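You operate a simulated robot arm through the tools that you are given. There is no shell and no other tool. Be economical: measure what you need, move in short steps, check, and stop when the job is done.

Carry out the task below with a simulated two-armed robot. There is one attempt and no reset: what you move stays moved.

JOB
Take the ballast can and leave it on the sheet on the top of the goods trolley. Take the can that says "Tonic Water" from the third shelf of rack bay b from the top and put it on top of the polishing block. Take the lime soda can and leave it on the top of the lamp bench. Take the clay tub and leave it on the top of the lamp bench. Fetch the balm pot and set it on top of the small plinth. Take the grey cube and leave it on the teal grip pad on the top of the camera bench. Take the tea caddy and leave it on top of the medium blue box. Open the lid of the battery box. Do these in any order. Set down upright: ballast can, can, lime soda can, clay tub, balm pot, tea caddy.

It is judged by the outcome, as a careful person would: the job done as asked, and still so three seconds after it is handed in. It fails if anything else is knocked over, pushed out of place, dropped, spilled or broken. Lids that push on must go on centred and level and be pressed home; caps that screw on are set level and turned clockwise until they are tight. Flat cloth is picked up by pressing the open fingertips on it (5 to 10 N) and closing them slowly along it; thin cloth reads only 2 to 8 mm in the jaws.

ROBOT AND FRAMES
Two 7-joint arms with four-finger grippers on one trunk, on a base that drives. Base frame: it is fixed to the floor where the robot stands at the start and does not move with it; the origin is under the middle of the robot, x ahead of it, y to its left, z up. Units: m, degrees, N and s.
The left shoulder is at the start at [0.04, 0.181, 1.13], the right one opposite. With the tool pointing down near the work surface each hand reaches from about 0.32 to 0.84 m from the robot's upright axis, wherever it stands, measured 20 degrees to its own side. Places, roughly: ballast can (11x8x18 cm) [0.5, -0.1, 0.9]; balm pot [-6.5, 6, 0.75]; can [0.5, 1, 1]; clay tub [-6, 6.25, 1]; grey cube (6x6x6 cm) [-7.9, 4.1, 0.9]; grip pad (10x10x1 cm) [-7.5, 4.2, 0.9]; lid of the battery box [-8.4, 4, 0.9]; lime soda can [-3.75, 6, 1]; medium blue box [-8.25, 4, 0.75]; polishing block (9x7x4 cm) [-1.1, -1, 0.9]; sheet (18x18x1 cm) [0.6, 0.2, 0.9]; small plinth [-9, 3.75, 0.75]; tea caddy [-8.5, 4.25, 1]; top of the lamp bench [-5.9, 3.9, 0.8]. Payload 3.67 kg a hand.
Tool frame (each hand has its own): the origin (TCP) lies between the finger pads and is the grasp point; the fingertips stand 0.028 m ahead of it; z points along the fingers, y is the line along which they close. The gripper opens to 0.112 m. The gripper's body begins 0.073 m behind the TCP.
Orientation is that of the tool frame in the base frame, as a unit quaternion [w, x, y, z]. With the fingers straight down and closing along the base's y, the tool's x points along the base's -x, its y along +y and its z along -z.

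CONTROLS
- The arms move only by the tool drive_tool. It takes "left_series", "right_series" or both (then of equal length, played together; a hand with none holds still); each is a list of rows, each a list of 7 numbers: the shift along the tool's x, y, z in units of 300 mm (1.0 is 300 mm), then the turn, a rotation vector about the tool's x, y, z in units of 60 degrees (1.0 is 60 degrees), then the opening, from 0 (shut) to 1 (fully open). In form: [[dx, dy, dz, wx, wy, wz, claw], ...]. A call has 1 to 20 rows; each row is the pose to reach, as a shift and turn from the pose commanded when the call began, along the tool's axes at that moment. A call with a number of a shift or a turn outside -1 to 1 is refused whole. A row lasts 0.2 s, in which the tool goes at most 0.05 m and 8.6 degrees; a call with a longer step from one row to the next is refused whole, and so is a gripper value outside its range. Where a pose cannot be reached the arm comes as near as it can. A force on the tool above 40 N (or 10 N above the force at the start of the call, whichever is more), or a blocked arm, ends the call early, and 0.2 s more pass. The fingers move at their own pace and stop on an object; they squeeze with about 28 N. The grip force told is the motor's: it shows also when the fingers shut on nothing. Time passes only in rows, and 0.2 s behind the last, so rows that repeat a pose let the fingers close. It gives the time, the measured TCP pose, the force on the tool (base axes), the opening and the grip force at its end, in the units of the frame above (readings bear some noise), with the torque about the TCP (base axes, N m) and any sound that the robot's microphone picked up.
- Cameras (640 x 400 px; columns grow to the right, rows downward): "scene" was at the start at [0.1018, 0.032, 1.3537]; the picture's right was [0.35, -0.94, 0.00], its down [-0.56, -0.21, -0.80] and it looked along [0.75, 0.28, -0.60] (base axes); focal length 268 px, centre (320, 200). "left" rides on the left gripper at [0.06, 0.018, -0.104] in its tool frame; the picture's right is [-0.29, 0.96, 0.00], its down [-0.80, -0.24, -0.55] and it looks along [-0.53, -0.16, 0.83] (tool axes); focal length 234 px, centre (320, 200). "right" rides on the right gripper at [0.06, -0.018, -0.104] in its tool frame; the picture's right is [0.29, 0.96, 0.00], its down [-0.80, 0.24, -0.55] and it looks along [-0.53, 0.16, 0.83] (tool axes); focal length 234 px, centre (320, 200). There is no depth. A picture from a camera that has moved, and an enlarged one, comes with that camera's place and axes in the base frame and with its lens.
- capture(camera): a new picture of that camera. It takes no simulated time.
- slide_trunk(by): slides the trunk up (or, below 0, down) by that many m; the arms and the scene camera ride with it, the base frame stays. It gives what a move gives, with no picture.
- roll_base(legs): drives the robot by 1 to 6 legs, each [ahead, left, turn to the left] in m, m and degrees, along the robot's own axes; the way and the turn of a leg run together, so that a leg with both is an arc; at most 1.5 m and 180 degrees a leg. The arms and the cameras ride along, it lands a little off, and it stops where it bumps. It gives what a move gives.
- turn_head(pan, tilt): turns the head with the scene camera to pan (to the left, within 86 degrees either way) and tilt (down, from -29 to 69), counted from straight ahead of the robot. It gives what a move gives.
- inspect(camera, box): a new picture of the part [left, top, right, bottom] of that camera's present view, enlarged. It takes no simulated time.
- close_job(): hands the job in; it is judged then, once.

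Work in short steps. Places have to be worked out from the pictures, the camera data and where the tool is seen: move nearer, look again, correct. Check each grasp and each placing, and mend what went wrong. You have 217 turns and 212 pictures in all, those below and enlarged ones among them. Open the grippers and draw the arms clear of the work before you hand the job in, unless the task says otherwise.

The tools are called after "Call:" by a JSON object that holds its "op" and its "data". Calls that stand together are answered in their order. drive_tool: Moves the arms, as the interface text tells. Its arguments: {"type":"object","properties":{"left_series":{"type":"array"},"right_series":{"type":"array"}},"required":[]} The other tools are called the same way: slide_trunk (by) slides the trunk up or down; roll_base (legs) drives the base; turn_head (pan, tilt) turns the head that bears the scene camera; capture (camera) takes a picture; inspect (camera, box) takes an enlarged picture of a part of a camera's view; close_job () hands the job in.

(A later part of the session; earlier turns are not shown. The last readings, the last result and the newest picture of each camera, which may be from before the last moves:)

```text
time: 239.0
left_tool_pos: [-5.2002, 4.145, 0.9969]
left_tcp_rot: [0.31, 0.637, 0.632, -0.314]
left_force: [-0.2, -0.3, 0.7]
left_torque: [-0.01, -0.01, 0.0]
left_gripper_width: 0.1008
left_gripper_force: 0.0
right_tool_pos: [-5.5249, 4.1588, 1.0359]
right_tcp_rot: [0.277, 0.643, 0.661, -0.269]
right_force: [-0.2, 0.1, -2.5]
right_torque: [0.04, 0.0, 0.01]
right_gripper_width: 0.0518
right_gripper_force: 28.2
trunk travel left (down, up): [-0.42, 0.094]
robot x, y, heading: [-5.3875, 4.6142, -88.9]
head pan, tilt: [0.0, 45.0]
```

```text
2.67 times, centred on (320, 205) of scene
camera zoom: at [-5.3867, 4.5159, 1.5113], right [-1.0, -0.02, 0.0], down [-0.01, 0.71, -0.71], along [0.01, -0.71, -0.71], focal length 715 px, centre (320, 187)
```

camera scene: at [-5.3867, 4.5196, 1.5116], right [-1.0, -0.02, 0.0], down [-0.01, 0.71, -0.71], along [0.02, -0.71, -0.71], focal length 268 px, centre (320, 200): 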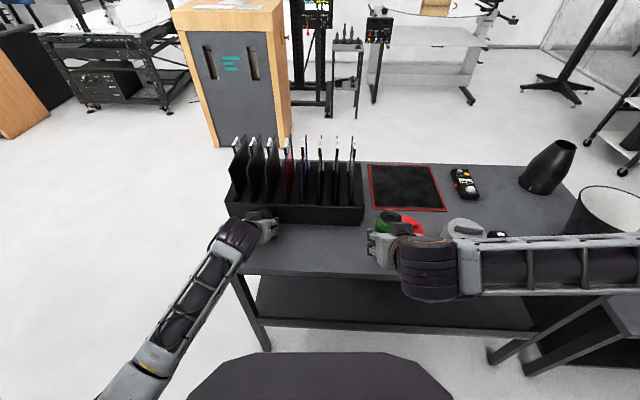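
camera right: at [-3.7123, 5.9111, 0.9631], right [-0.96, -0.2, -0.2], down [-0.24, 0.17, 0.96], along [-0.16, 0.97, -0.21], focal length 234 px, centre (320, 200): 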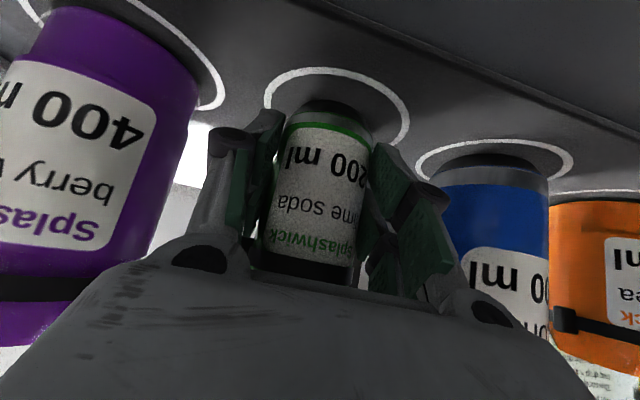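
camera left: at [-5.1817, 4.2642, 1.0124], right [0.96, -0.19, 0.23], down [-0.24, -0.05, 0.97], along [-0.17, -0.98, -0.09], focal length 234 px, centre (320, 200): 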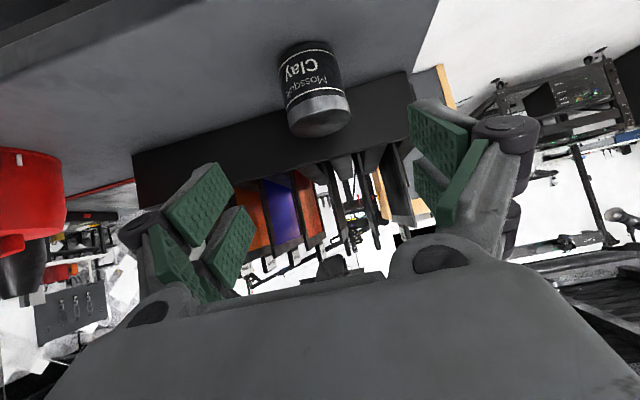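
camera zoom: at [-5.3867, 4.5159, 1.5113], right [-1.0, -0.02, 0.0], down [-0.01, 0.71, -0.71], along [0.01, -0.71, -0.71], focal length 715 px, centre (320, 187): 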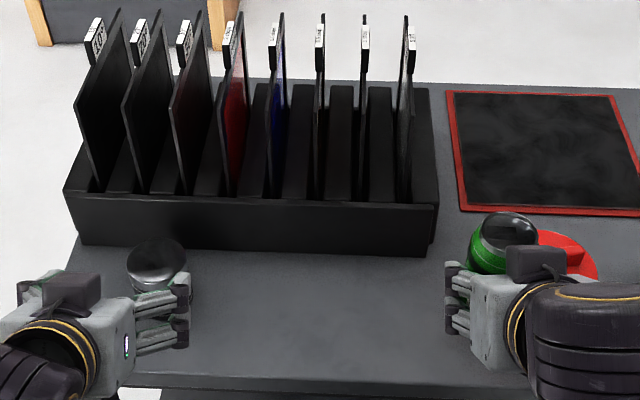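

One row stepped too far; I resend with finer steps.

Call:
{"op": "drive_tool", "data": {"right_series": [[0, 0.13, 0, 0, 0, 0, 0], [0, 0.27, 0, 0, 0, 0, 0], [0, 0.405, 0, 0, 0, 0, 0], [0.003, 0.405, 0.13, 0, 0, 0, 0], [0.006, 0.405, 0.27, 0, 0, 0, 0], [0.008, 0.405, 0.4, 0, 0, 0, 0], [0.01, 0.405, 0.5, 0, 0, 0, 0], [0.01, 0.405, 0.585, 0, 0, 0, 0], [0.01, 0.405, 0.585, 0, 0, 0, 0]]}}

Call:
{"op": "inspect", "data": {"camera": "scene", "box": [200, 130, 440, 280]}}

```text
time: 241.0
left_tool_pos: [-5.1992, 4.1442, 0.9957]
left_tcp_rot: [0.309, 0.638, 0.632, -0.314]
left_force: [0.8, -0.2, 0.3]
left_torque: [0.01, 0.03, 0.01]
left_gripper_width: 0.1009
left_gripper_force: 0.1
right_tool_pos: [-5.3964, 4.0387, 0.9094]
right_tcp_rot: [0.277, 0.642, 0.663, -0.267]
right_force: [1.1, 0.4, -2.1]
right_torque: [-0.02, -0.02, 0.0]
right_gripper_width: 0.0521
right_gripper_force: 27.7
trunk travel left (down, up): [-0.42, 0.094]
robot x, y, heading: [-5.3876, 4.6155, -88.9]
head pan, tilt: [0.0, 45.0]
```

```text
2.67 times, centred on (320, 205) of scene
camera zoom: at [-5.3863, 4.5155, 1.5112], right [-1.0, -0.02, 0.0], down [-0.01, 0.71, -0.71], along [0.01, -0.71, -0.71], focal length 715 px, centre (320, 187)
```

zoom: 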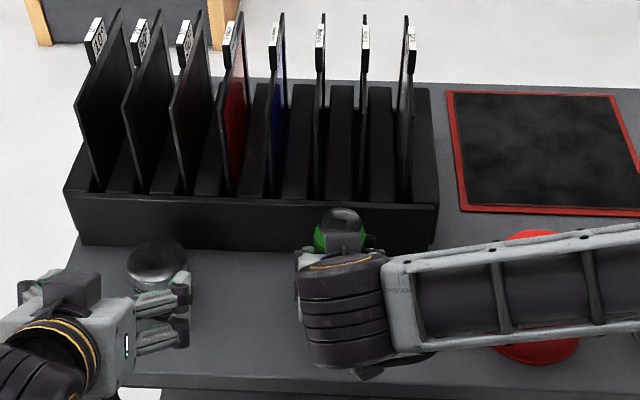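

Clear of the rack. I lower in small steps to contact.

Call:
{"op": "drive_tool", "data": {"right_series": [[0.02, 0, 0.02, 0, 0, 0, 0], [0.035, 0, 0.035, 0, 0, 0, 0], [0.042, 0, 0.042, 0, 0, 0, 0], [0.049, 0, 0.049, 0, 0, 0, 0]]}}

```text
time: 242.0
left_tool_pos: [-5.1993, 4.1459, 0.997]
left_tcp_rot: [0.31, 0.637, 0.632, -0.315]
left_force: [0.6, -0.3, 0.5]
left_torque: [-0.01, -0.03, 0.01]
left_gripper_width: 0.1005
left_gripper_force: 0.0
right_tool_pos: [-5.397, 4.0391, 0.8935]
right_tcp_rot: [0.282, 0.64, 0.662, -0.269]
right_force: [1.5, -2.2, 26.5]
right_torque: [-0.45, 0.04, 0.14]
right_gripper_width: 0.0528
right_gripper_force: 28.3
trunk travel left (down, up): [-0.42, 0.094]
robot x, y, heading: [-5.3848, 4.6151, -88.9]
head pan, tilt: [0.0, 45.0]
```

Contact. I ease off, open, and withdraw back and up.

Call:
{"op": "drive_tool", "data": {"right_series": [[-0.012, 0, -0.012, 0, 0, 0, 0], [-0.012, 0, -0.012, 0, 0, 0, 0.5], [-0.012, 0, -0.012, 0, 0, 0, 0.65], [-0.012, 0, -0.012, 0, 0, 0, 0.75], [-0.012, 0, -0.012, 0, 0, 0, 0.75], [-0.012, 0, -0.1, 0, 0, 0, 0.75], [-0.012, 0, -0.22, 0, 0, 0, 0.75], [-0.012, 0, -0.36, 0, 0, 0, 0.75], [-0.012, 0, -0.5, 0, 0, 0, 0.75]]}}

Call:
{"op": "inspect", "data": {"camera": "scene", "box": [200, 130, 440, 280]}}

Call:
{"op": "capture", "data": {"camera": "right"}}

```text
time: 244.0
left_tool_pos: [-5.2, 4.1457, 0.9975]
left_tcp_rot: [0.31, 0.638, 0.631, -0.316]
left_force: [-0.6, 0.5, 0.6]
left_torque: [0.02, 0.02, 0.0]
left_gripper_width: 0.1008
left_gripper_force: 0.1
right_tool_pos: [-5.4026, 4.1427, 1.0024]
right_tcp_rot: [0.277, 0.642, 0.663, -0.268]
right_force: [-0.3, 0.0, -0.5]
right_torque: [-0.04, 0.04, 0.03]
right_gripper_width: 0.0841
right_gripper_force: 0.2
trunk travel left (down, up): [-0.42, 0.094]
robot x, y, heading: [-5.3867, 4.6135, -88.4]
head pan, tilt: [0.0, 45.0]
```

```text
2.67 times, centred on (320, 205) of scene
camera zoom: at [-5.3862, 4.5164, 1.5113], right [-1.0, -0.02, 0.0], down [-0.01, 0.71, -0.71], along [0.01, -0.71, -0.71], focal length 715 px, centre (320, 187)
```

zoom: 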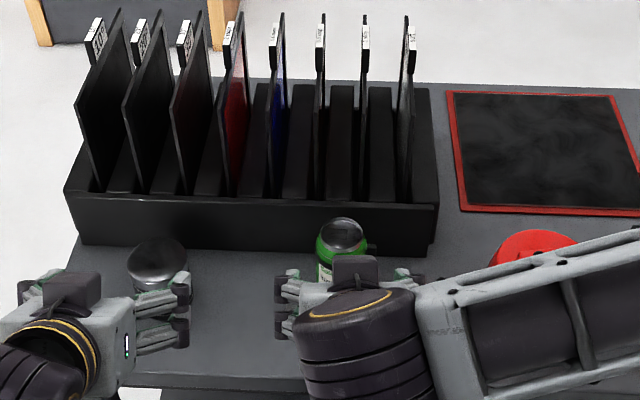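

```text
104 pictures are left
camera right: at [-5.4241, 4.2589, 1.0329], right [0.95, 0.23, -0.2], down [0.24, -0.16, 0.96], along [0.19, -0.96, -0.21], focal length 234 px, centre (320, 200)
```

right: 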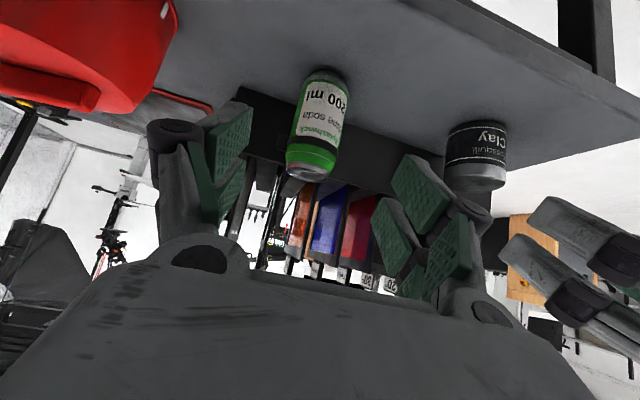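

Both stand upright. Next the balm pot: I back off, turn around, and drive to the cart's left part.

Call:
{"op": "roll_base", "data": {"legs": [[-0.5, 0, 0], [0, 0, -90], [0, 0, -90], [0, 0.9, 0], [0.3, 0, 0]]}}

Call:
{"op": "turn_head", "data": {"pan": 25, "tilt": 40}}

Call:
{"op": "capture", "data": {"camera": "scene"}}

```text
time: 261.4
left_tool_pos: [-6.5053, 5.8168, 0.9954]
left_tcp_rot: [-0.309, 0.643, -0.626, -0.315]
left_force: [0.0, -0.3, -0.6]
left_torque: [0.01, 0.01, 0.03]
left_gripper_width: 0.1009
left_gripper_force: 0.0
right_tool_pos: [-6.3031, 5.8262, 1.0003]
right_tcp_rot: [-0.263, 0.674, -0.63, -0.282]
right_force: [-0.1, 0.5, 0.6]
right_torque: [0.02, 0.02, -0.01]
right_gripper_width: 0.0841
right_gripper_force: 0.0
trunk travel left (down, up): [-0.42, 0.094]
robot x, y, heading: [-6.2982, 5.3507, 93.2]
head pan, tilt: [0.0, 45.0]
```

```text
time: 262.3
left_tool_pos: [-6.5055, 5.8163, 0.9958]
left_tcp_rot: [-0.309, 0.643, -0.626, -0.315]
left_force: [-0.4, -0.1, 0.4]
left_torque: [0.01, 0.0, 0.0]
left_gripper_width: 0.1008
left_gripper_force: 0.0
right_tool_pos: [-6.303, 5.8258, 1.0003]
right_tcp_rot: [-0.263, 0.674, -0.629, -0.283]
right_force: [0.1, -0.6, 0.1]
right_torque: [-0.02, 0.02, 0.0]
right_gripper_width: 0.084
right_gripper_force: 0.0
trunk travel left (down, up): [-0.42, 0.094]
robot x, y, heading: [-6.3007, 5.3528, 93.1]
head pan, tilt: [25.0, 40.0]
```

```text
103 pictures are left
camera scene: at [-6.3412, 5.4487, 1.5185], right [0.88, 0.47, 0.0], down [0.3, -0.57, -0.77], along [-0.36, 0.68, -0.64], focal length 268 px, centre (320, 200)
```

scene: 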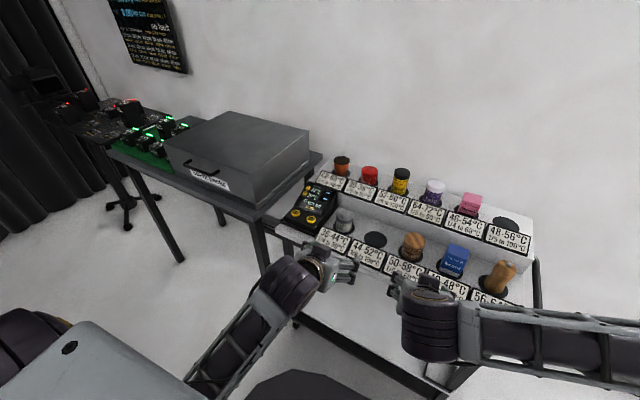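

Call:
{"op": "inspect", "data": {"camera": "scene", "box": [270, 180, 430, 290]}}

Call:
{"op": "capture", "data": {"camera": "left"}}

```text
3.64 times, centred on (350, 235) of scene
camera zoom: at [-6.3412, 5.4487, 1.5185], right [0.88, 0.47, 0.0], down [0.3, -0.57, -0.77], along [-0.36, 0.68, -0.64], focal length 974 px, centre (211, 73)
```

zoom: 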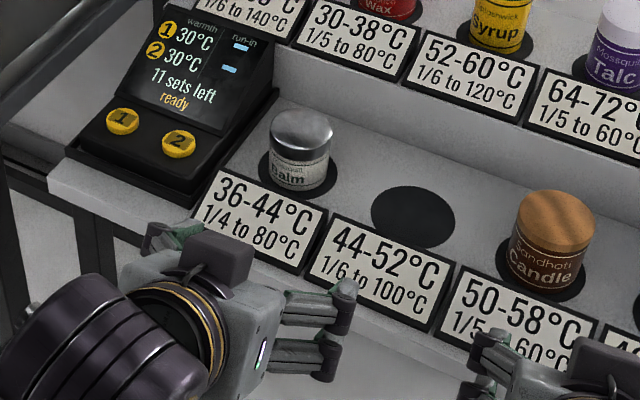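

```text
101 pictures are left
camera left: at [-6.5218, 5.6972, 1.0122], right [-0.96, 0.15, 0.23], down [0.24, 0.05, 0.97], along [0.13, 0.99, -0.09], focal length 234 px, centre (320, 200)
```

left: 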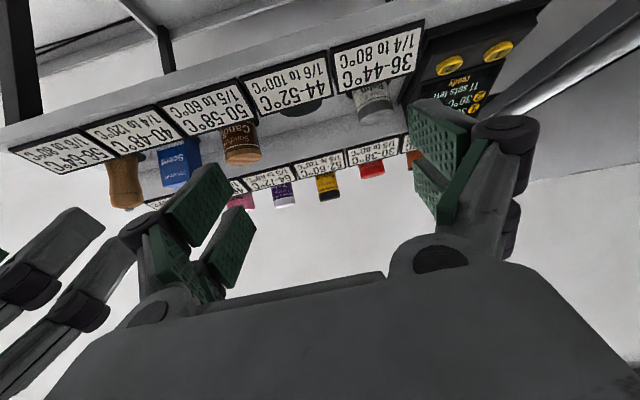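

Balm base at (-6.589, 6.104, 0.795), ~62 mm wide. I drive 0.12 m closer, restore the 45° pitch and centre on it.

Call:
{"op": "roll_base", "data": {"legs": [[0.12, 0, -3]]}}

Call:
{"op": "drive_tool", "data": {"left_series": [[0, 0, 0, 0, 0.07, 0, 0.76], [0, 0, 0, 0, 0.13, 0, 0.76], [0, 0, 0, 0, 0.13, 0, 0.76]]}}

Call:
{"op": "capture", "data": {"camera": "left"}}

```text
time: 263.6
left_tool_pos: [-6.4857, 5.9445, 0.9964]
left_tcp_rot: [0.316, -0.627, 0.642, 0.307]
left_force: [-0.2, -1.1, 1.1]
left_torque: [0.0, -0.01, -0.04]
left_gripper_width: 0.1009
left_gripper_force: 0.1
right_tool_pos: [-6.2834, 5.945, 1.0003]
right_tcp_rot: [-0.27, 0.658, -0.646, -0.275]
right_force: [-0.1, 0.1, -0.2]
right_torque: [-0.03, 0.02, 0.02]
right_gripper_width: 0.0842
right_gripper_force: 0.0
trunk travel left (down, up): [-0.42, 0.094]
robot x, y, heading: [-6.3054, 5.4744, 90.3]
head pan, tilt: [25.0, 40.0]
```

```text
time: 264.4
left_tool_pos: [-6.4863, 5.9466, 0.9973]
left_tcp_rot: [0.272, -0.647, 0.662, 0.263]
left_force: [-0.2, 0.2, -0.4]
left_torque: [0.01, 0.0, 0.03]
left_gripper_width: 0.0851
left_gripper_force: 0.1
right_tool_pos: [-6.2823, 5.9456, 1.0014]
right_tcp_rot: [-0.27, 0.659, -0.645, -0.276]
right_force: [-0.4, 0.2, -0.3]
right_torque: [0.01, -0.03, -0.02]
right_gripper_width: 0.0839
right_gripper_force: 0.0
trunk travel left (down, up): [-0.42, 0.094]
robot x, y, heading: [-6.3071, 5.4676, 90.5]
head pan, tilt: [25.0, 40.0]
```

```text
100 pictures are left
camera left: at [-6.5084, 5.8308, 1.0286], right [-0.95, 0.23, 0.2], down [0.24, 0.17, 0.95], along [0.18, 0.96, -0.22], focal length 234 px, centre (320, 200)
```

left: 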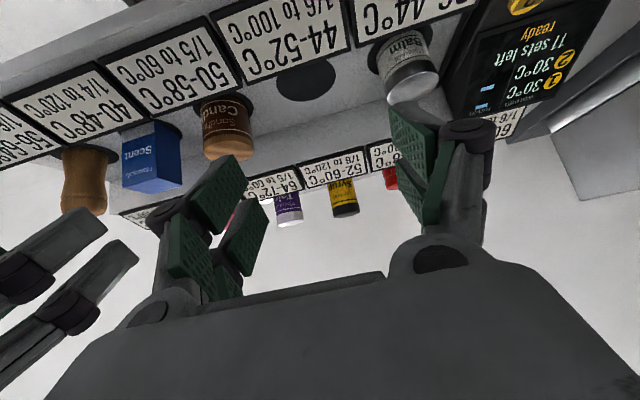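

Confirmed at (-6.592, 6.106). I shift sideways, then advance along the fingers, stopping half-way to look.

Call:
{"op": "drive_tool", "data": {"left_series": [[0, 0.12, 0, 0, 0, 0, 0.74], [0, 0.24, 0, 0, 0, 0, 0.74], [0, 0.353, 0, 0, 0, 0, 0.74], [0.01, 0.353, 0.13, 0, 0, 0, 0.74], [0.02, 0.353, 0.26, 0, 0, 0, 0.74], [0.03, 0.353, 0.4, 0, 0, 0, 0.74], [0.03, 0.353, 0.45, 0, 0, 0, 0.74]]}}

Call:
{"op": "capture", "data": {"camera": "left"}}

Call:
{"op": "inspect", "data": {"camera": "scene", "box": [270, 180, 430, 290]}}

```text
time: 265.9
left_tool_pos: [-6.5886, 6.0355, 0.894]
left_tcp_rot: [0.271, -0.647, 0.662, 0.264]
left_force: [-0.1, -0.1, 0.7]
left_torque: [0.0, 0.0, -0.01]
left_gripper_width: 0.0827
left_gripper_force: 0.0
right_tool_pos: [-6.2814, 5.9451, 1.0015]
right_tcp_rot: [-0.269, 0.658, -0.647, -0.275]
right_force: [0.8, 0.2, -0.5]
right_torque: [-0.02, 0.0, 0.0]
right_gripper_width: 0.084
right_gripper_force: 0.1
trunk travel left (down, up): [-0.42, 0.094]
robot x, y, heading: [-6.3046, 5.4721, 90.4]
head pan, tilt: [25.0, 40.0]
```

```text
99 pictures are left
camera left: at [-6.6106, 5.9206, 0.926], right [-0.95, 0.23, 0.2], down [0.24, 0.17, 0.95], along [0.18, 0.96, -0.22], focal length 234 px, centre (320, 200)
```

left: 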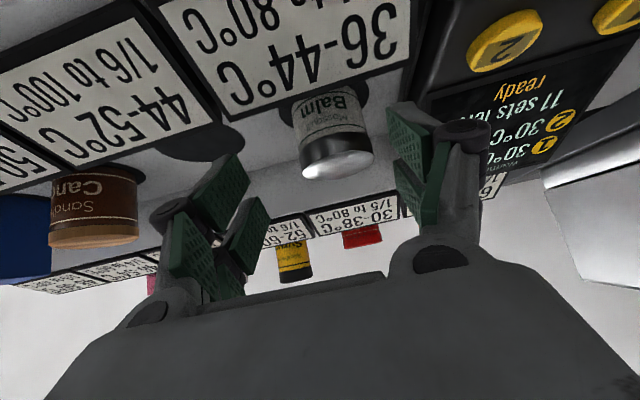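

```text
3.64 times, centred on (350, 235) of scene
camera zoom: at [-6.3402, 5.5709, 1.5184], right [0.9, 0.43, 0.0], down [0.28, -0.58, -0.77], along [-0.33, 0.69, -0.64], focal length 974 px, centre (211, 73)
```

zoom: 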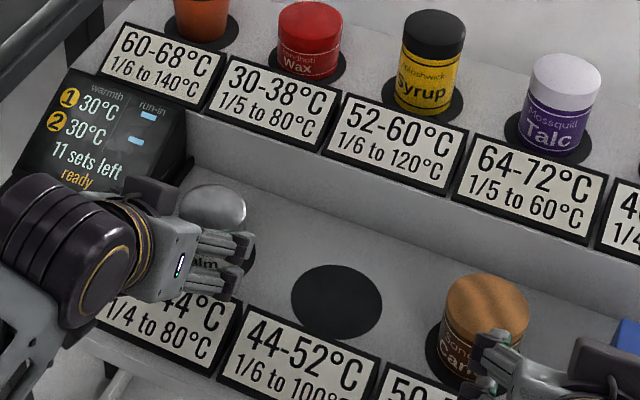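

Nearly centred; the console leaves ~4 cm for the finger. I advance the rest with 1 cm lateral correction and close.

Call:
{"op": "drive_tool", "data": {"left_series": [[0, 0.03, 0.08, 0, 0, 0, 0.74], [0, 0.03, 0.16, 0, 0, 0, 0.74], [0.003, 0.03, 0.24, 0, 0, 0, 0.74], [0.006, 0.03, 0.302, 0, 0, 0, 0.74], [0.006, 0.03, 0.302, 0, 0, 0, 0.74]]}}

Call:
{"op": "capture", "data": {"camera": "left"}}

```text
time: 267.1
left_tool_pos: [-6.5955, 6.0977, 0.8312]
left_tcp_rot: [0.273, -0.646, 0.661, 0.266]
left_force: [-0.5, 2.1, 9.8]
left_torque: [0.01, 0.15, 0.03]
left_gripper_width: 0.0843
left_gripper_force: 1.3
right_tool_pos: [-6.2822, 5.944, 1.0015]
right_tcp_rot: [-0.27, 0.658, -0.646, -0.275]
right_force: [0.1, 0.5, 0.2]
right_torque: [-0.02, -0.01, -0.03]
right_gripper_width: 0.0837
right_gripper_force: 0.0
trunk travel left (down, up): [-0.42, 0.094]
robot x, y, heading: [-6.3058, 5.4712, 90.3]
head pan, tilt: [25.0, 40.0]
```

```text
97 pictures are left
camera left: at [-6.6174, 5.9833, 0.8629], right [-0.95, 0.23, 0.2], down [0.24, 0.17, 0.96], along [0.18, 0.96, -0.22], focal length 234 px, centre (320, 200)
```

left: 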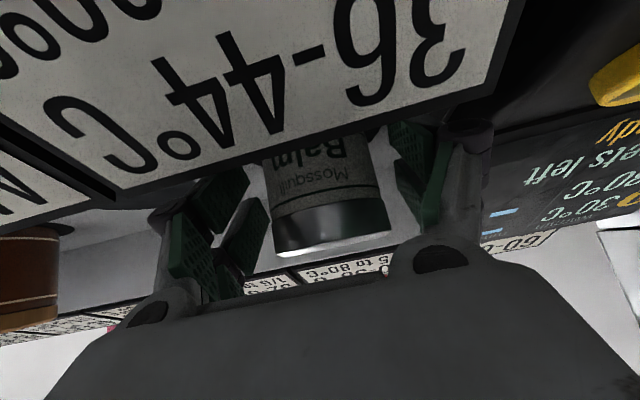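

A light contact (≈10 N up) — finger on the label edge or shelf. I raise 5 mm and close.

Call:
{"op": "drive_tool", "data": {"left_series": [[-0.012, 0, -0.012, 0, 0, 0, 0.74], [-0.012, 0, -0.012, 0, 0, 0, 0.6], [-0.012, 0, -0.012, 0, 0, 0, 0.45], [-0.012, 0, -0.012, 0, 0, 0, 0.2], [-0.012, 0, -0.012, 0, 0, 0, 0], [-0.012, 0, -0.012, 0, 0, 0, 0]]}}

Call:
{"op": "capture", "data": {"camera": "left"}}

```text
time: 268.6
left_tool_pos: [-6.5957, 6.0976, 0.8354]
left_tcp_rot: [0.272, -0.647, 0.661, 0.265]
left_force: [-4.8, -1.1, 10.6]
left_torque: [0.07, 0.39, 0.06]
left_gripper_width: 0.0598
left_gripper_force: 28.4
right_tool_pos: [-6.2824, 5.9441, 1.0013]
right_tcp_rot: [-0.27, 0.658, -0.646, -0.277]
right_force: [-0.1, 0.1, 0.4]
right_torque: [-0.02, 0.02, 0.01]
right_gripper_width: 0.0838
right_gripper_force: 0.1
trunk travel left (down, up): [-0.42, 0.094]
robot x, y, heading: [-6.304, 5.4703, 90.4]
head pan, tilt: [25.0, 40.0]
```

```text
96 pictures are left
camera left: at [-6.6183, 5.9829, 0.8668], right [-0.95, 0.23, 0.2], down [0.24, 0.17, 0.95], along [0.18, 0.96, -0.22], focal length 234 px, centre (320, 200)
```

left: 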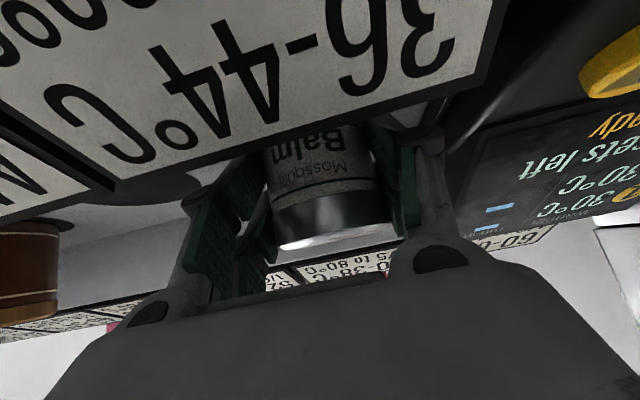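

Gripped at 60 mm. I lift straight up 10 cm and draw back.

Call:
{"op": "drive_tool", "data": {"left_series": [[-0.04, 0, -0.04, 0, 0, 0, 0], [-0.1, 0, -0.1, 0, 0, 0, 0], [-0.17, 0, -0.17, 0, 0, 0, 0], [-0.234, 0, -0.238, 0, 0, 0, 0], [-0.14, 0, -0.33, 0, 0, 0, 0], [-0.04, 0, -0.43, 0, 0, 0, 0], [0.05, 0, -0.52, 0, 0, 0, 0], [0.15, 0, -0.61, 0, 0, 0, 0], [0.242, 0, -0.705, 0, 0, 0, 0], [0.242, 0, -0.705, 0, 0, 0, 0]]}}

Call:
{"op": "capture", "data": {"camera": "scene"}}

Call:
{"op": "capture", "data": {"camera": "left"}}

```text
time: 270.8
left_tool_pos: [-6.6002, 5.8982, 0.9338]
left_tcp_rot: [0.272, -0.647, 0.662, 0.264]
left_force: [1.1, -0.7, -0.9]
left_torque: [-0.06, 0.01, 0.02]
left_gripper_width: 0.0597
left_gripper_force: 28.3
right_tool_pos: [-6.2824, 5.9458, 0.9991]
right_tcp_rot: [-0.269, 0.658, -0.647, -0.275]
right_force: [-0.4, 0.7, 0.0]
right_torque: [0.02, -0.01, 0.01]
right_gripper_width: 0.0841
right_gripper_force: 0.0
trunk travel left (down, up): [-0.42, 0.094]
robot x, y, heading: [-6.3076, 5.4757, 90.3]
head pan, tilt: [25.0, 40.0]
```

```text
95 pictures are left
camera scene: at [-6.3406, 5.5718, 1.5183], right [0.9, 0.43, 0.0], down [0.28, -0.58, -0.77], along [-0.33, 0.69, -0.64], focal length 268 px, centre (320, 200)
```

scene: 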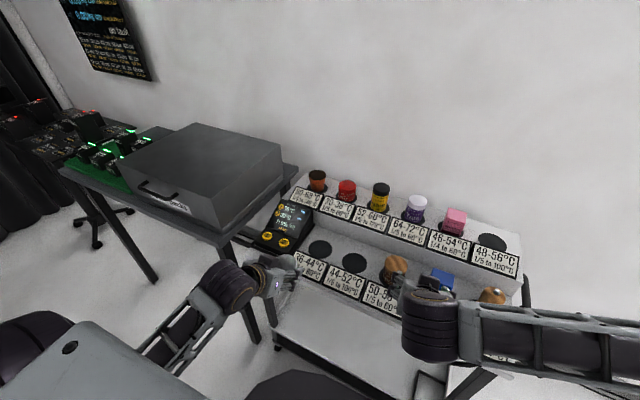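

```text
94 pictures are left
camera left: at [-6.6228, 5.7834, 0.9656], right [-0.95, 0.23, 0.2], down [0.24, 0.18, 0.95], along [0.18, 0.96, -0.22], focal length 234 px, centre (320, 200)
```

left: 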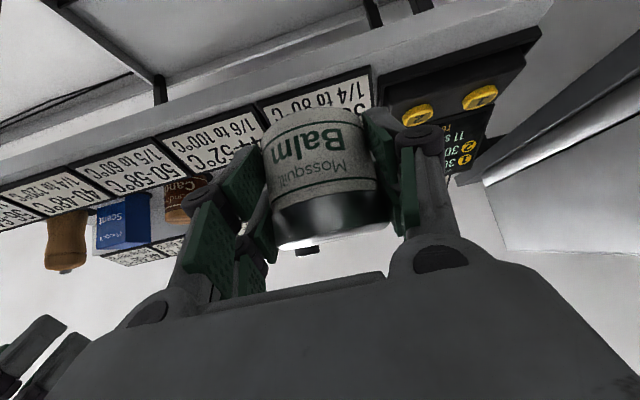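

Balm pot held. I back off, turn to face -x and look along the aisle.

Call:
{"op": "roll_base", "data": {"legs": [[-0.4, 0, 0], [0, 0, 45], [0, 0, 35]]}}

Call:
{"op": "turn_head", "data": {"pan": 15, "tilt": 20}}

Call:
{"op": "capture", "data": {"camera": "scene"}}

```text
time: 277.4
left_tool_pos: [-6.7757, 4.8638, 0.9355]
left_tcp_rot: [-0.041, 0.921, -0.096, -0.376]
left_force: [0.1, -1.4, -2.7]
left_torque: [0.01, -0.01, 0.03]
left_gripper_width: 0.0596
left_gripper_force: 28.4
right_tool_pos: [-6.7622, 5.1851, 1.0006]
right_tcp_rot: [-0.031, 0.919, -0.078, -0.385]
right_force: [-0.5, -0.5, -0.3]
right_torque: [0.01, -0.01, 0.03]
right_gripper_width: 0.0839
right_gripper_force: 0.0
trunk travel left (down, up): [-0.42, 0.094]
robot x, y, heading: [-6.3034, 5.0731, 169.6]
head pan, tilt: [25.0, 40.0]
```

```text
time: 278.2
left_tool_pos: [-6.7758, 4.8634, 0.9348]
left_tcp_rot: [-0.041, 0.92, -0.097, -0.377]
left_force: [-0.4, -0.3, -1.1]
left_torque: [-0.02, -0.01, 0.0]
left_gripper_width: 0.0595
left_gripper_force: 27.7
right_tool_pos: [-6.7629, 5.1847, 1.0013]
right_tcp_rot: [-0.032, 0.919, -0.078, -0.385]
right_force: [0.5, -0.3, 0.2]
right_torque: [0.01, -0.02, 0.0]
right_gripper_width: 0.0839
right_gripper_force: 0.0
trunk travel left (down, up): [-0.42, 0.094]
robot x, y, heading: [-6.3013, 5.0752, 169.8]
head pan, tilt: [15.0, 20.0]
```

```text
93 pictures are left
camera scene: at [-6.4149, 5.0733, 1.5498], right [-0.08, 1.0, 0.0], down [0.34, 0.03, -0.94], along [-0.94, -0.08, -0.34], focal length 268 px, centre (320, 200)
```

scene: 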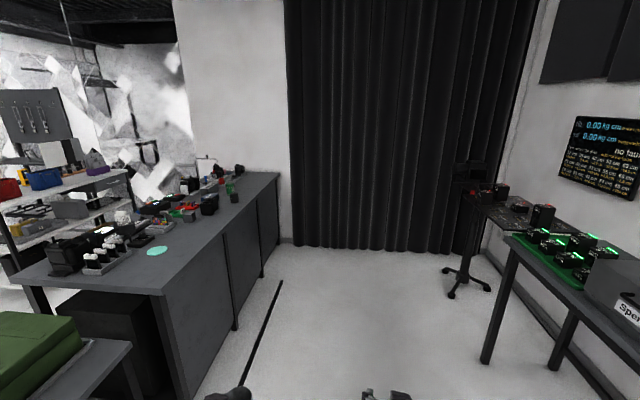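

The long camera bench is on the left (front edge y≈4.42), with the teal pad near (-7.45, 4.22). I raise the trunk for clearance, then drive along and turn to face it.

Call:
{"op": "slide_trunk", "data": {"by": 0.09}}

Call:
{"op": "roll_base", "data": {"legs": [[0, 0, 10], [1.35, -0.05, 0], [0, 0, 45], [0, 0, 45]]}}

Call:
{"op": "turn_head", "data": {"pan": 0, "tilt": 35}}

Call:
{"op": "capture", "data": {"camera": "scene"}}

Call:
{"op": "turn_head", "data": {"pan": -45, "tilt": 30}}

Call:
{"op": "capture", "data": {"camera": "scene"}}

```text
time: 279.4
left_tool_pos: [-6.7765, 4.8636, 1.0245]
left_tcp_rot: [-0.041, 0.92, -0.097, -0.377]
left_force: [0.0, 0.2, -1.5]
left_torque: [0.03, -0.01, -0.01]
left_gripper_width: 0.0597
left_gripper_force: 27.9
right_tool_pos: [-6.7625, 5.1845, 1.0907]
right_tcp_rot: [-0.032, 0.92, -0.077, -0.384]
right_force: [-0.7, 0.7, 0.0]
right_torque: [0.0, -0.03, -0.02]
right_gripper_width: 0.0841
right_gripper_force: 0.1
trunk travel left (down, up): [-0.51, 0.004]
robot x, y, heading: [-6.3001, 5.0777, 169.7]
head pan, tilt: [15.0, 20.0]
```

```text
time: 291.7
left_tool_pos: [-7.3526, 4.7002, 1.0244]
left_tcp_rot: [0.268, 0.651, 0.658, -0.267]
left_force: [0.2, 0.5, -1.4]
left_torque: [0.0, 0.03, 0.0]
left_gripper_width: 0.0597
left_gripper_force: 28.2
right_tool_pos: [-7.6695, 4.6419, 1.091]
right_tcp_rot: [0.281, 0.635, 0.669, -0.265]
right_force: [0.3, -0.6, -0.2]
right_torque: [0.0, 0.0, 0.01]
right_gripper_width: 0.0841
right_gripper_force: 0.0
trunk travel left (down, up): [-0.51, 0.004]
robot x, y, heading: [-7.6663, 5.1173, -88.1]
head pan, tilt: [15.0, 20.0]
```

```text
time: 292.5
left_tool_pos: [-7.3528, 4.6992, 1.024]
left_tcp_rot: [0.268, 0.65, 0.659, -0.266]
left_force: [0.0, -0.3, -1.4]
left_torque: [0.04, -0.01, -0.02]
left_gripper_width: 0.0599
left_gripper_force: 27.9
right_tool_pos: [-7.6692, 4.6415, 1.0897]
right_tcp_rot: [0.281, 0.635, 0.669, -0.265]
right_force: [-0.3, -0.2, 0.5]
right_torque: [-0.01, -0.01, 0.02]
right_gripper_width: 0.0843
right_gripper_force: 0.0
trunk travel left (down, up): [-0.51, 0.004]
robot x, y, heading: [-7.6626, 5.1126, -87.9]
head pan, tilt: [0.0, 35.0]
```

```text
92 pictures are left
camera scene: at [-7.659, 5.009, 1.6158], right [-1.0, -0.04, 0.0], down [-0.02, 0.57, -0.82], along [0.03, -0.82, -0.57], focal length 268 px, centre (320, 200)
```

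scene: 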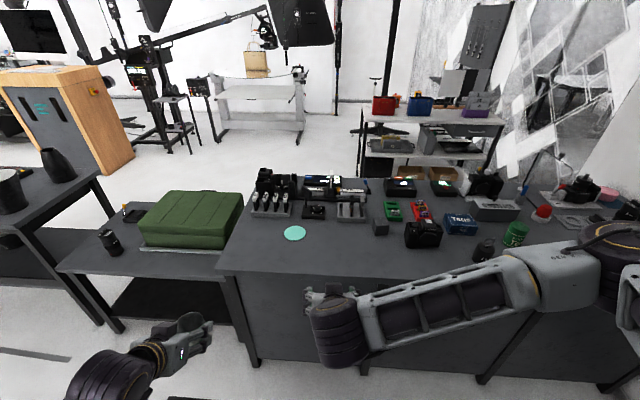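

```text
time: 293.6
left_tool_pos: [-7.3533, 4.7002, 1.0236]
left_tcp_rot: [0.268, 0.651, 0.658, -0.267]
left_force: [0.3, 0.4, -1.2]
left_torque: [0.02, -0.04, 0.0]
left_gripper_width: 0.0598
left_gripper_force: 28.4
right_tool_pos: [-7.6703, 4.6424, 1.0914]
right_tcp_rot: [0.281, 0.635, 0.67, -0.264]
right_force: [-0.3, 0.2, -0.4]
right_torque: [-0.03, -0.02, 0.02]
right_gripper_width: 0.0838
right_gripper_force: 0.1
trunk travel left (down, up): [-0.51, 0.004]
robot x, y, heading: [-7.6663, 5.1164, -88.1]
head pan, tilt: [-45.0, 30.0]
```

```text
91 pictures are left
camera scene: at [-7.724, 5.0305, 1.6235], right [-0.73, 0.68, 0.0], down [0.34, 0.37, -0.87], along [-0.59, -0.64, -0.5], focal length 268 px, centre (320, 200)
```

scene: 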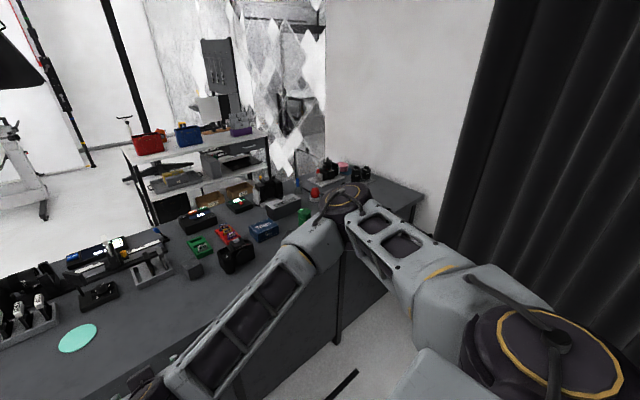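

Let me enlarge the bench's left and right halves to identify the items.

Call:
{"op": "turn_head", "data": {"pan": -20, "tilt": 35}}

Call:
{"op": "inspect", "data": {"camera": "scene", "box": [100, 120, 300, 245]}}

Call:
{"op": "inspect", "data": {"camera": "scene", "box": [280, 100, 520, 250]}}

```text
time: 294.5
left_tool_pos: [-7.3535, 4.7009, 1.0237]
left_tcp_rot: [0.268, 0.651, 0.658, -0.267]
left_force: [-0.7, 0.4, -1.7]
left_torque: [0.02, 0.02, -0.03]
left_gripper_width: 0.0598
left_gripper_force: 28.5
right_tool_pos: [-7.6696, 4.6427, 1.0897]
right_tcp_rot: [0.28, 0.635, 0.669, -0.265]
right_force: [0.2, 0.9, 0.3]
right_torque: [0.0, 0.01, 0.02]
right_gripper_width: 0.084
right_gripper_force: 0.1
trunk travel left (down, up): [-0.51, 0.004]
robot x, y, heading: [-7.6615, 5.1188, -88.0]
head pan, tilt: [-20.0, 35.0]
```

```text
3.20 times, centred on (200, 182) of scene
camera zoom: at [-7.6897, 5.0132, 1.6157], right [-0.95, 0.31, 0.0], down [0.18, 0.55, -0.82], along [-0.25, -0.78, -0.57], focal length 858 px, centre (704, 256)
```

zoom: 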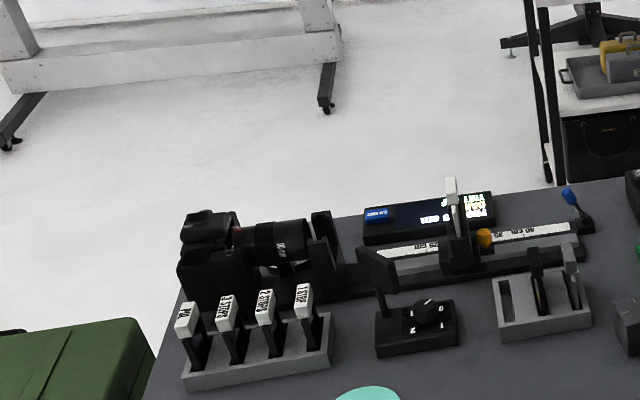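

```text
2.67 times, centred on (400, 175) of scene
camera zoom: at [-7.6897, 5.0132, 1.6157], right [-0.95, 0.31, 0.0], down [0.18, 0.55, -0.82], along [-0.25, -0.78, -0.57], focal length 715 px, centre (107, 267)
```

zoom: 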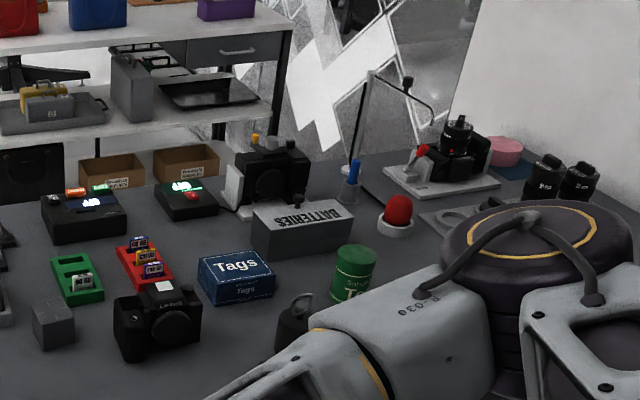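

Seen: grey cube, battery box ("BATTERIES"), "Tags" blue box, green tea caddy, and a pink disc at the far end. I strafe toward the far end to see the plinth and the rest.

Call:
{"op": "roll_base", "data": {"legs": [[0, -0.85, -2]]}}

Call:
{"op": "turn_head", "data": {"pan": -10, "tilt": 40}}

Call:
{"op": "capture", "data": {"camera": "scene"}}

```text
time: 299.1
left_tool_pos: [-8.2025, 4.6706, 1.024]
left_tcp_rot: [0.264, 0.661, 0.648, -0.272]
left_force: [0.4, -0.1, -1.0]
left_torque: [0.06, 0.01, 0.01]
left_gripper_width: 0.0597
left_gripper_force: 27.9
right_tool_pos: [-8.5215, 4.6212, 1.0906]
right_tcp_rot: [0.276, 0.646, 0.659, -0.27]
right_force: [0.9, 0.9, 0.0]
right_torque: [-0.02, -0.02, -0.01]
right_gripper_width: 0.0841
right_gripper_force: 0.0
trunk travel left (down, up): [-0.51, 0.004]
robot x, y, heading: [-8.5044, 5.0927, -89.2]
head pan, tilt: [-20.0, 35.0]
```

```text
time: 299.8
left_tool_pos: [-8.204, 4.6703, 1.0242]
left_tcp_rot: [0.264, 0.66, 0.649, -0.271]
left_force: [1.3, -0.1, -1.4]
left_torque: [-0.01, 0.02, 0.01]
left_gripper_width: 0.0599
left_gripper_force: 28.2
right_tool_pos: [-8.5209, 4.6212, 1.0913]
right_tcp_rot: [0.278, 0.645, 0.66, -0.269]
right_force: [-0.3, 0.3, -0.7]
right_torque: [-0.02, -0.01, 0.03]
right_gripper_width: 0.0838
right_gripper_force: 0.1
trunk travel left (down, up): [-0.51, 0.004]
robot x, y, heading: [-8.5019, 5.0949, -89.5]
head pan, tilt: [-10.0, 40.0]
```

```text
88 pictures are left
camera scene: at [-8.5159, 4.9923, 1.6082], right [-0.99, 0.16, 0.0], down [0.11, 0.63, -0.77], along [-0.13, -0.76, -0.64], focal length 268 px, centre (320, 200)
```

scene: 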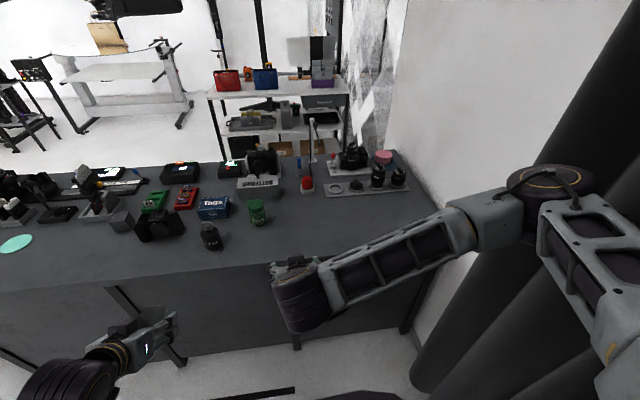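

Call:
{"op": "inspect", "data": {"camera": "scene", "box": [290, 110, 450, 210]}}

Call:
{"op": "inspect", "data": {"camera": "scene", "box": [100, 140, 300, 260]}}

```text
4.00 times, centred on (370, 160) of scene
camera zoom: at [-8.5159, 4.9923, 1.6082], right [-0.99, 0.16, 0.0], down [0.11, 0.63, -0.77], along [-0.13, -0.76, -0.64], focal length 1072 px, centre (120, 360)
```

zoom: 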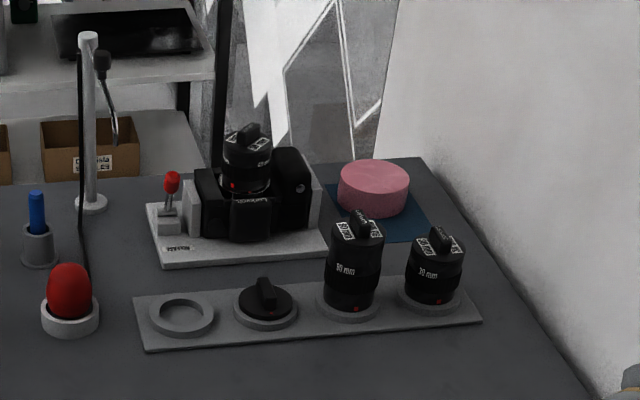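

```text
3.20 times, centred on (200, 200) of scene
camera zoom: at [-8.5159, 4.9923, 1.6082], right [-0.99, 0.16, 0.0], down [0.11, 0.63, -0.77], along [-0.13, -0.76, -0.64], focal length 858 px, centre (704, 200)
```

zoom: 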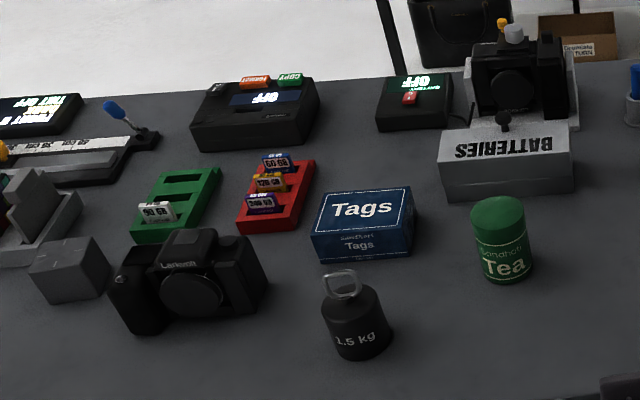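

The pink disc on the blue mat at ≈(-9.06, 3.83) is the small plinth. To reach it I first tuck the right hand (tool down), then drive to the corner, turned -135°, so the left shoulder is near the bench.

Call:
{"op": "drive_tool", "data": {"right_series": [[0.025, 0, -0.065, 0, 0.125, 0, 0.84], [0.05, 0, -0.13, 0, 0.25, 0, 0.84], [0.08, 0, -0.2, 0, 0.375, 0, 0.84], [0.105, 0, -0.27, 0, 0.5, 0, 0.84], [0.13, 0, -0.33, 0, 0.625, 0, 0.84], [0.16, 0, -0.4, 0, 0.75, 0, 0.84], [0.16, 0, -0.4, 0, 0.75, 0, 0.84]]}}

Call:
{"op": "roll_base", "data": {"legs": [[0, -0.2, 0], [0.1, 0, 0], [0, 0, -45]]}}

Call:
{"op": "turn_head", "data": {"pan": 25, "tilt": 40}}

Call:
{"op": "capture", "data": {"camera": "scene"}}

```text
time: 301.4
left_tool_pos: [-8.2034, 4.672, 1.0225]
left_tcp_rot: [0.264, 0.661, 0.648, -0.271]
left_force: [0.4, 0.0, -1.7]
left_torque: [0.02, 0.0, -0.01]
left_gripper_width: 0.0594
left_gripper_force: 27.4
right_tool_pos: [-8.5263, 4.7422, 1.1432]
right_tcp_rot: [0.002, 0.699, 0.715, -0.001]
right_force: [0.4, 0.5, -0.4]
right_torque: [0.04, -0.01, 0.01]
right_gripper_width: 0.0943
right_gripper_force: 0.1
trunk travel left (down, up): [-0.51, 0.004]
robot x, y, heading: [-8.5027, 5.0927, -89.4]
head pan, tilt: [-10.0, 40.0]
```

```text
time: 303.0
left_tool_pos: [-8.2636, 4.6382, 1.0733]
left_tcp_rot: [0.283, 0.463, 0.802, -0.248]
left_force: [0.5, 1.6, -1.0]
left_torque: [-0.06, 0.1, -0.15]
left_gripper_width: 0.0596
left_gripper_force: 27.9
right_tool_pos: [-8.5343, 4.6788, 1.1353]
right_tcp_rot: [0.069, 0.425, 0.899, 0.082]
right_force: [3.4, 2.1, 1.3]
right_torque: [-0.23, 0.3, 0.02]
right_gripper_width: 0.094
right_gripper_force: 0.0
trunk travel left (down, up): [-0.51, 0.004]
robot x, y, heading: [-8.6363, 4.9498, -66.2]
head pan, tilt: [-10.0, 40.0]
stopped in leg 1: the robot was blocked; the commanded pose is now the measured one
```

```text
time: 304.1
left_tool_pos: [-8.3303, 4.6372, 1.0572]
left_tcp_rot: [0.297, 0.459, 0.809, -0.217]
left_force: [0.5, -1.5, -2.0]
left_torque: [0.06, 0.0, -0.01]
left_gripper_width: 0.0597
left_gripper_force: 28.2
right_tool_pos: [-8.6272, 4.6415, 1.1292]
right_tcp_rot: [0.048, 0.407, 0.909, 0.077]
right_force: [-1.0, 0.1, -0.1]
right_torque: [0.03, 0.0, -0.03]
right_gripper_width: 0.094
right_gripper_force: 0.0
trunk travel left (down, up): [-0.51, 0.004]
robot x, y, heading: [-8.7236, 4.9471, -63.0]
head pan, tilt: [25.0, 40.0]
```

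```text
85 pictures are left
camera scene: at [-8.6105, 4.8505, 1.6054], right [-0.61, -0.79, 0.0], down [-0.53, 0.41, -0.75], along [0.59, -0.46, -0.66], focal length 268 px, centre (320, 200)
```

scene: 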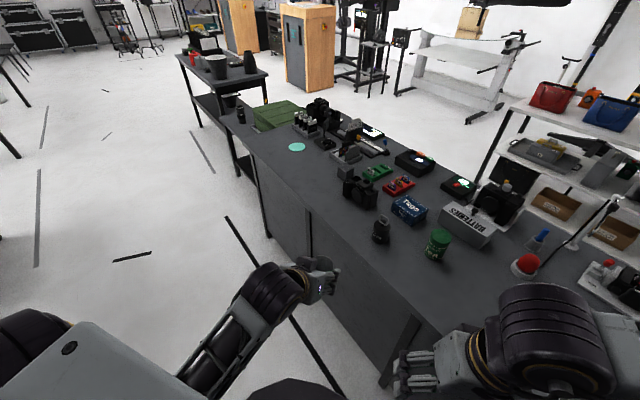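

The right elbow met the wall and nudged the base; nothing on the bench looks disturbed. I move back in +x, away from the wall, and check.

Call:
{"op": "roll_base", "data": {"legs": [[0.14, 0.36, 0]]}}

Call:
{"op": "turn_head", "data": {"pan": -40, "tilt": 40}}

Call:
{"op": "capture", "data": {"camera": "scene"}}

Call:
{"op": "capture", "data": {"camera": "left"}}

```text
time: 304.8
left_tool_pos: [-8.3354, 4.6574, 1.0633]
left_tcp_rot: [0.308, 0.446, 0.813, -0.214]
left_force: [0.2, -0.4, -0.9]
left_torque: [-0.01, -0.02, -0.04]
left_gripper_width: 0.0597
left_gripper_force: 28.1
right_tool_pos: [-8.6299, 4.6589, 1.135]
right_tcp_rot: [0.056, 0.381, 0.919, 0.077]
right_force: [1.3, 0.0, 0.2]
right_torque: [-0.01, -0.01, -0.05]
right_gripper_width: 0.094
right_gripper_force: 0.2
trunk travel left (down, up): [-0.51, 0.004]
robot x, y, heading: [-8.7251, 4.9435, -60.4]
head pan, tilt: [25.0, 40.0]
stopped in leg 1: the robot was blocked; the commanded pose is now the measured one
```

```text
time: 306.1
left_tool_pos: [-8.3342, 4.6545, 1.0607]
left_tcp_rot: [0.306, 0.447, 0.813, -0.213]
left_force: [-0.2, 0.1, -1.1]
left_torque: [-0.02, 0.0, 0.02]
left_gripper_width: 0.0596
left_gripper_force: 27.9
right_tool_pos: [-8.6271, 4.6568, 1.1325]
right_tcp_rot: [0.054, 0.386, 0.918, 0.077]
right_force: [0.3, -0.4, -0.5]
right_torque: [0.0, 0.03, -0.01]
right_gripper_width: 0.0938
right_gripper_force: 0.0
trunk travel left (down, up): [-0.51, 0.004]
robot x, y, heading: [-8.7246, 4.9426, -60.5]
head pan, tilt: [-40.0, 40.0]
```

```text
84 pictures are left
camera scene: at [-8.7114, 4.8346, 1.6078], right [-0.98, 0.19, 0.01], down [0.11, 0.63, -0.77], along [-0.15, -0.75, -0.64], focal length 268 px, centre (320, 200)
```

scene: 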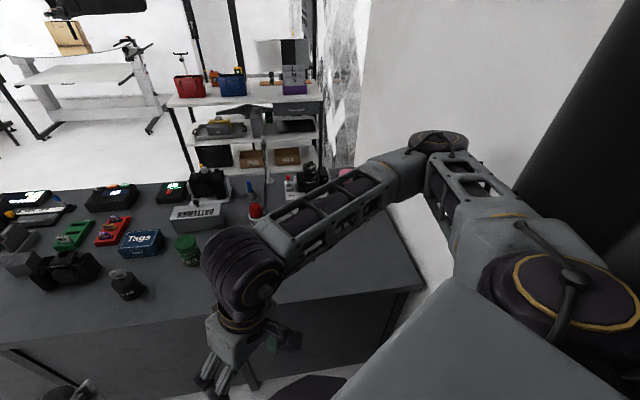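

```text
83 pictures are left
camera left: at [-8.377, 4.7647, 1.0936], right [0.94, 0.32, 0.13], down [-0.05, -0.25, 0.97], along [0.34, -0.91, -0.22], focal length 234 px, centre (320, 200)
```

left: 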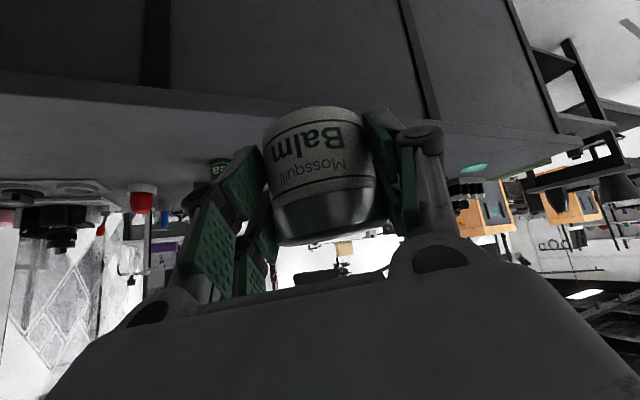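

I retry with a small move away from the wall.

Call:
{"op": "roll_base", "data": {"legs": [[0.05, 0.1, 0]]}}

```text
time: 307.4
left_tool_pos: [-8.2374, 4.6622, 1.0681]
left_tcp_rot: [0.312, 0.448, 0.81, -0.213]
left_force: [-0.4, -0.5, -1.6]
left_torque: [0.0, 0.02, 0.03]
left_gripper_width: 0.0597
left_gripper_force: 28.4
right_tool_pos: [-8.531, 4.6631, 1.1352]
right_tcp_rot: [0.06, 0.386, 0.917, 0.078]
right_force: [0.4, 0.6, 0.1]
right_torque: [-0.02, 0.02, 0.0]
right_gripper_width: 0.0944
right_gripper_force: 0.1
trunk travel left (down, up): [-0.51, 0.004]
robot x, y, heading: [-8.6142, 4.9484, -60.8]
head pan, tilt: [-40.0, 40.0]
```

It moves now. I continue away from the wall.

Call:
{"op": "roll_base", "data": {"legs": [[0.12, 0.22, 0]]}}

Call:
{"op": "turn_head", "data": {"pan": -25, "tilt": 40}}

Call:
{"op": "capture", "data": {"camera": "scene"}}

```text
time: 309.2
left_tool_pos: [-7.9836, 4.6657, 1.068]
left_tcp_rot: [0.313, 0.447, 0.811, -0.212]
left_force: [0.6, -0.6, -1.7]
left_torque: [0.0, 0.02, 0.02]
left_gripper_width: 0.0596
left_gripper_force: 27.9
right_tool_pos: [-8.279, 4.6649, 1.135]
right_tcp_rot: [0.06, 0.385, 0.918, 0.078]
right_force: [0.8, -0.1, 0.2]
right_torque: [0.02, -0.04, 0.0]
right_gripper_width: 0.0941
right_gripper_force: 0.1
trunk travel left (down, up): [-0.51, 0.004]
robot x, y, heading: [-8.3625, 4.946, -60.7]
head pan, tilt: [-40.0, 40.0]
```

```text
time: 309.9
left_tool_pos: [-7.9836, 4.6644, 1.0668]
left_tcp_rot: [0.312, 0.446, 0.811, -0.213]
left_force: [0.2, -0.8, -0.9]
left_torque: [0.01, 0.06, -0.02]
left_gripper_width: 0.0596
left_gripper_force: 28.2
right_tool_pos: [-8.2774, 4.6657, 1.1362]
right_tcp_rot: [0.058, 0.385, 0.918, 0.077]
right_force: [0.1, -0.5, 1.0]
right_torque: [0.03, 0.01, 0.02]
right_gripper_width: 0.0938
right_gripper_force: 0.0
trunk travel left (down, up): [-0.51, 0.004]
robot x, y, heading: [-8.3592, 4.9471, -60.6]
head pan, tilt: [-25.0, 40.0]
```

```text
82 pictures are left
camera scene: at [-8.3435, 4.8454, 1.6081], right [-1.0, -0.07, 0.0], down [-0.05, 0.64, -0.77], along [0.05, -0.76, -0.64], focal length 268 px, centre (320, 200)
```

scene: 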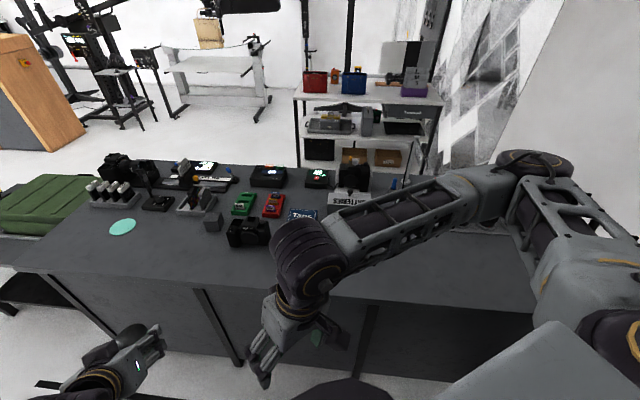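

Clear of the wall. Here I rotate to face about -140° before approaching the corner again.

Call:
{"op": "roll_base", "data": {"legs": [[0, 0, -40], [0, 0, -40]]}}

Call:
{"op": "turn_head", "data": {"pan": 20, "tilt": 35}}

Call:
{"op": "capture", "data": {"camera": "scene"}}

```text
time: 314.5
left_tool_pos: [-8.5822, 4.5302, 1.068]
left_tcp_rot: [0.097, 0.868, 0.323, -0.365]
left_force: [0.0, 0.1, -1.1]
left_torque: [0.01, -0.05, -0.03]
left_gripper_width: 0.0595
left_gripper_force: 28.2
right_tool_pos: [-8.6265, 4.8222, 1.1352]
right_tcp_rot: [0.096, 0.89, 0.445, 0.02]
right_force: [0.4, -0.1, -0.1]
right_torque: [-0.03, 0.0, 0.01]
right_gripper_width: 0.094
right_gripper_force: 0.1
trunk travel left (down, up): [-0.51, 0.004]
robot x, y, heading: [-8.3587, 4.9454, -142.1]
head pan, tilt: [-25.0, 40.0]
```

```text
time: 315.6
left_tool_pos: [-8.5814, 4.5312, 1.066]
left_tcp_rot: [0.098, 0.868, 0.324, -0.364]
left_force: [-0.4, 0.1, -1.5]
left_torque: [0.01, 0.0, 0.01]
left_gripper_width: 0.0601
left_gripper_force: 28.1
right_tool_pos: [-8.6257, 4.8223, 1.1358]
right_tcp_rot: [0.096, 0.89, 0.445, 0.021]
right_force: [0.1, -0.4, 0.2]
right_torque: [0.0, -0.01, -0.01]
right_gripper_width: 0.0944
right_gripper_force: 0.1
trunk travel left (down, up): [-0.51, 0.004]
robot x, y, heading: [-8.3616, 4.9436, -142.2]
head pan, tilt: [20.0, 35.0]
```

```text
81 pictures are left
camera scene: at [-8.4241, 4.8609, 1.6157], right [-0.85, 0.53, 0.0], down [0.31, 0.49, -0.82], along [-0.44, -0.69, -0.57], focal length 268 px, centre (320, 200)
```

scene: 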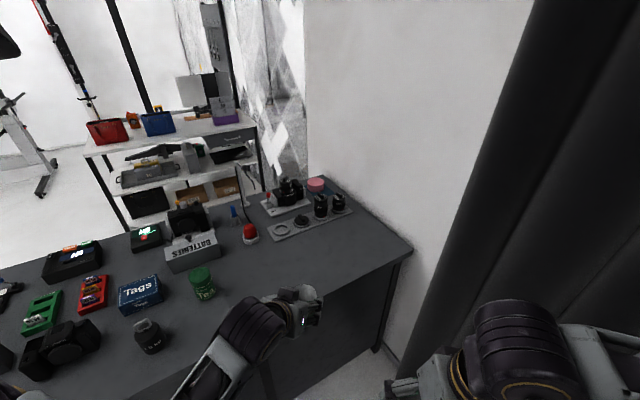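

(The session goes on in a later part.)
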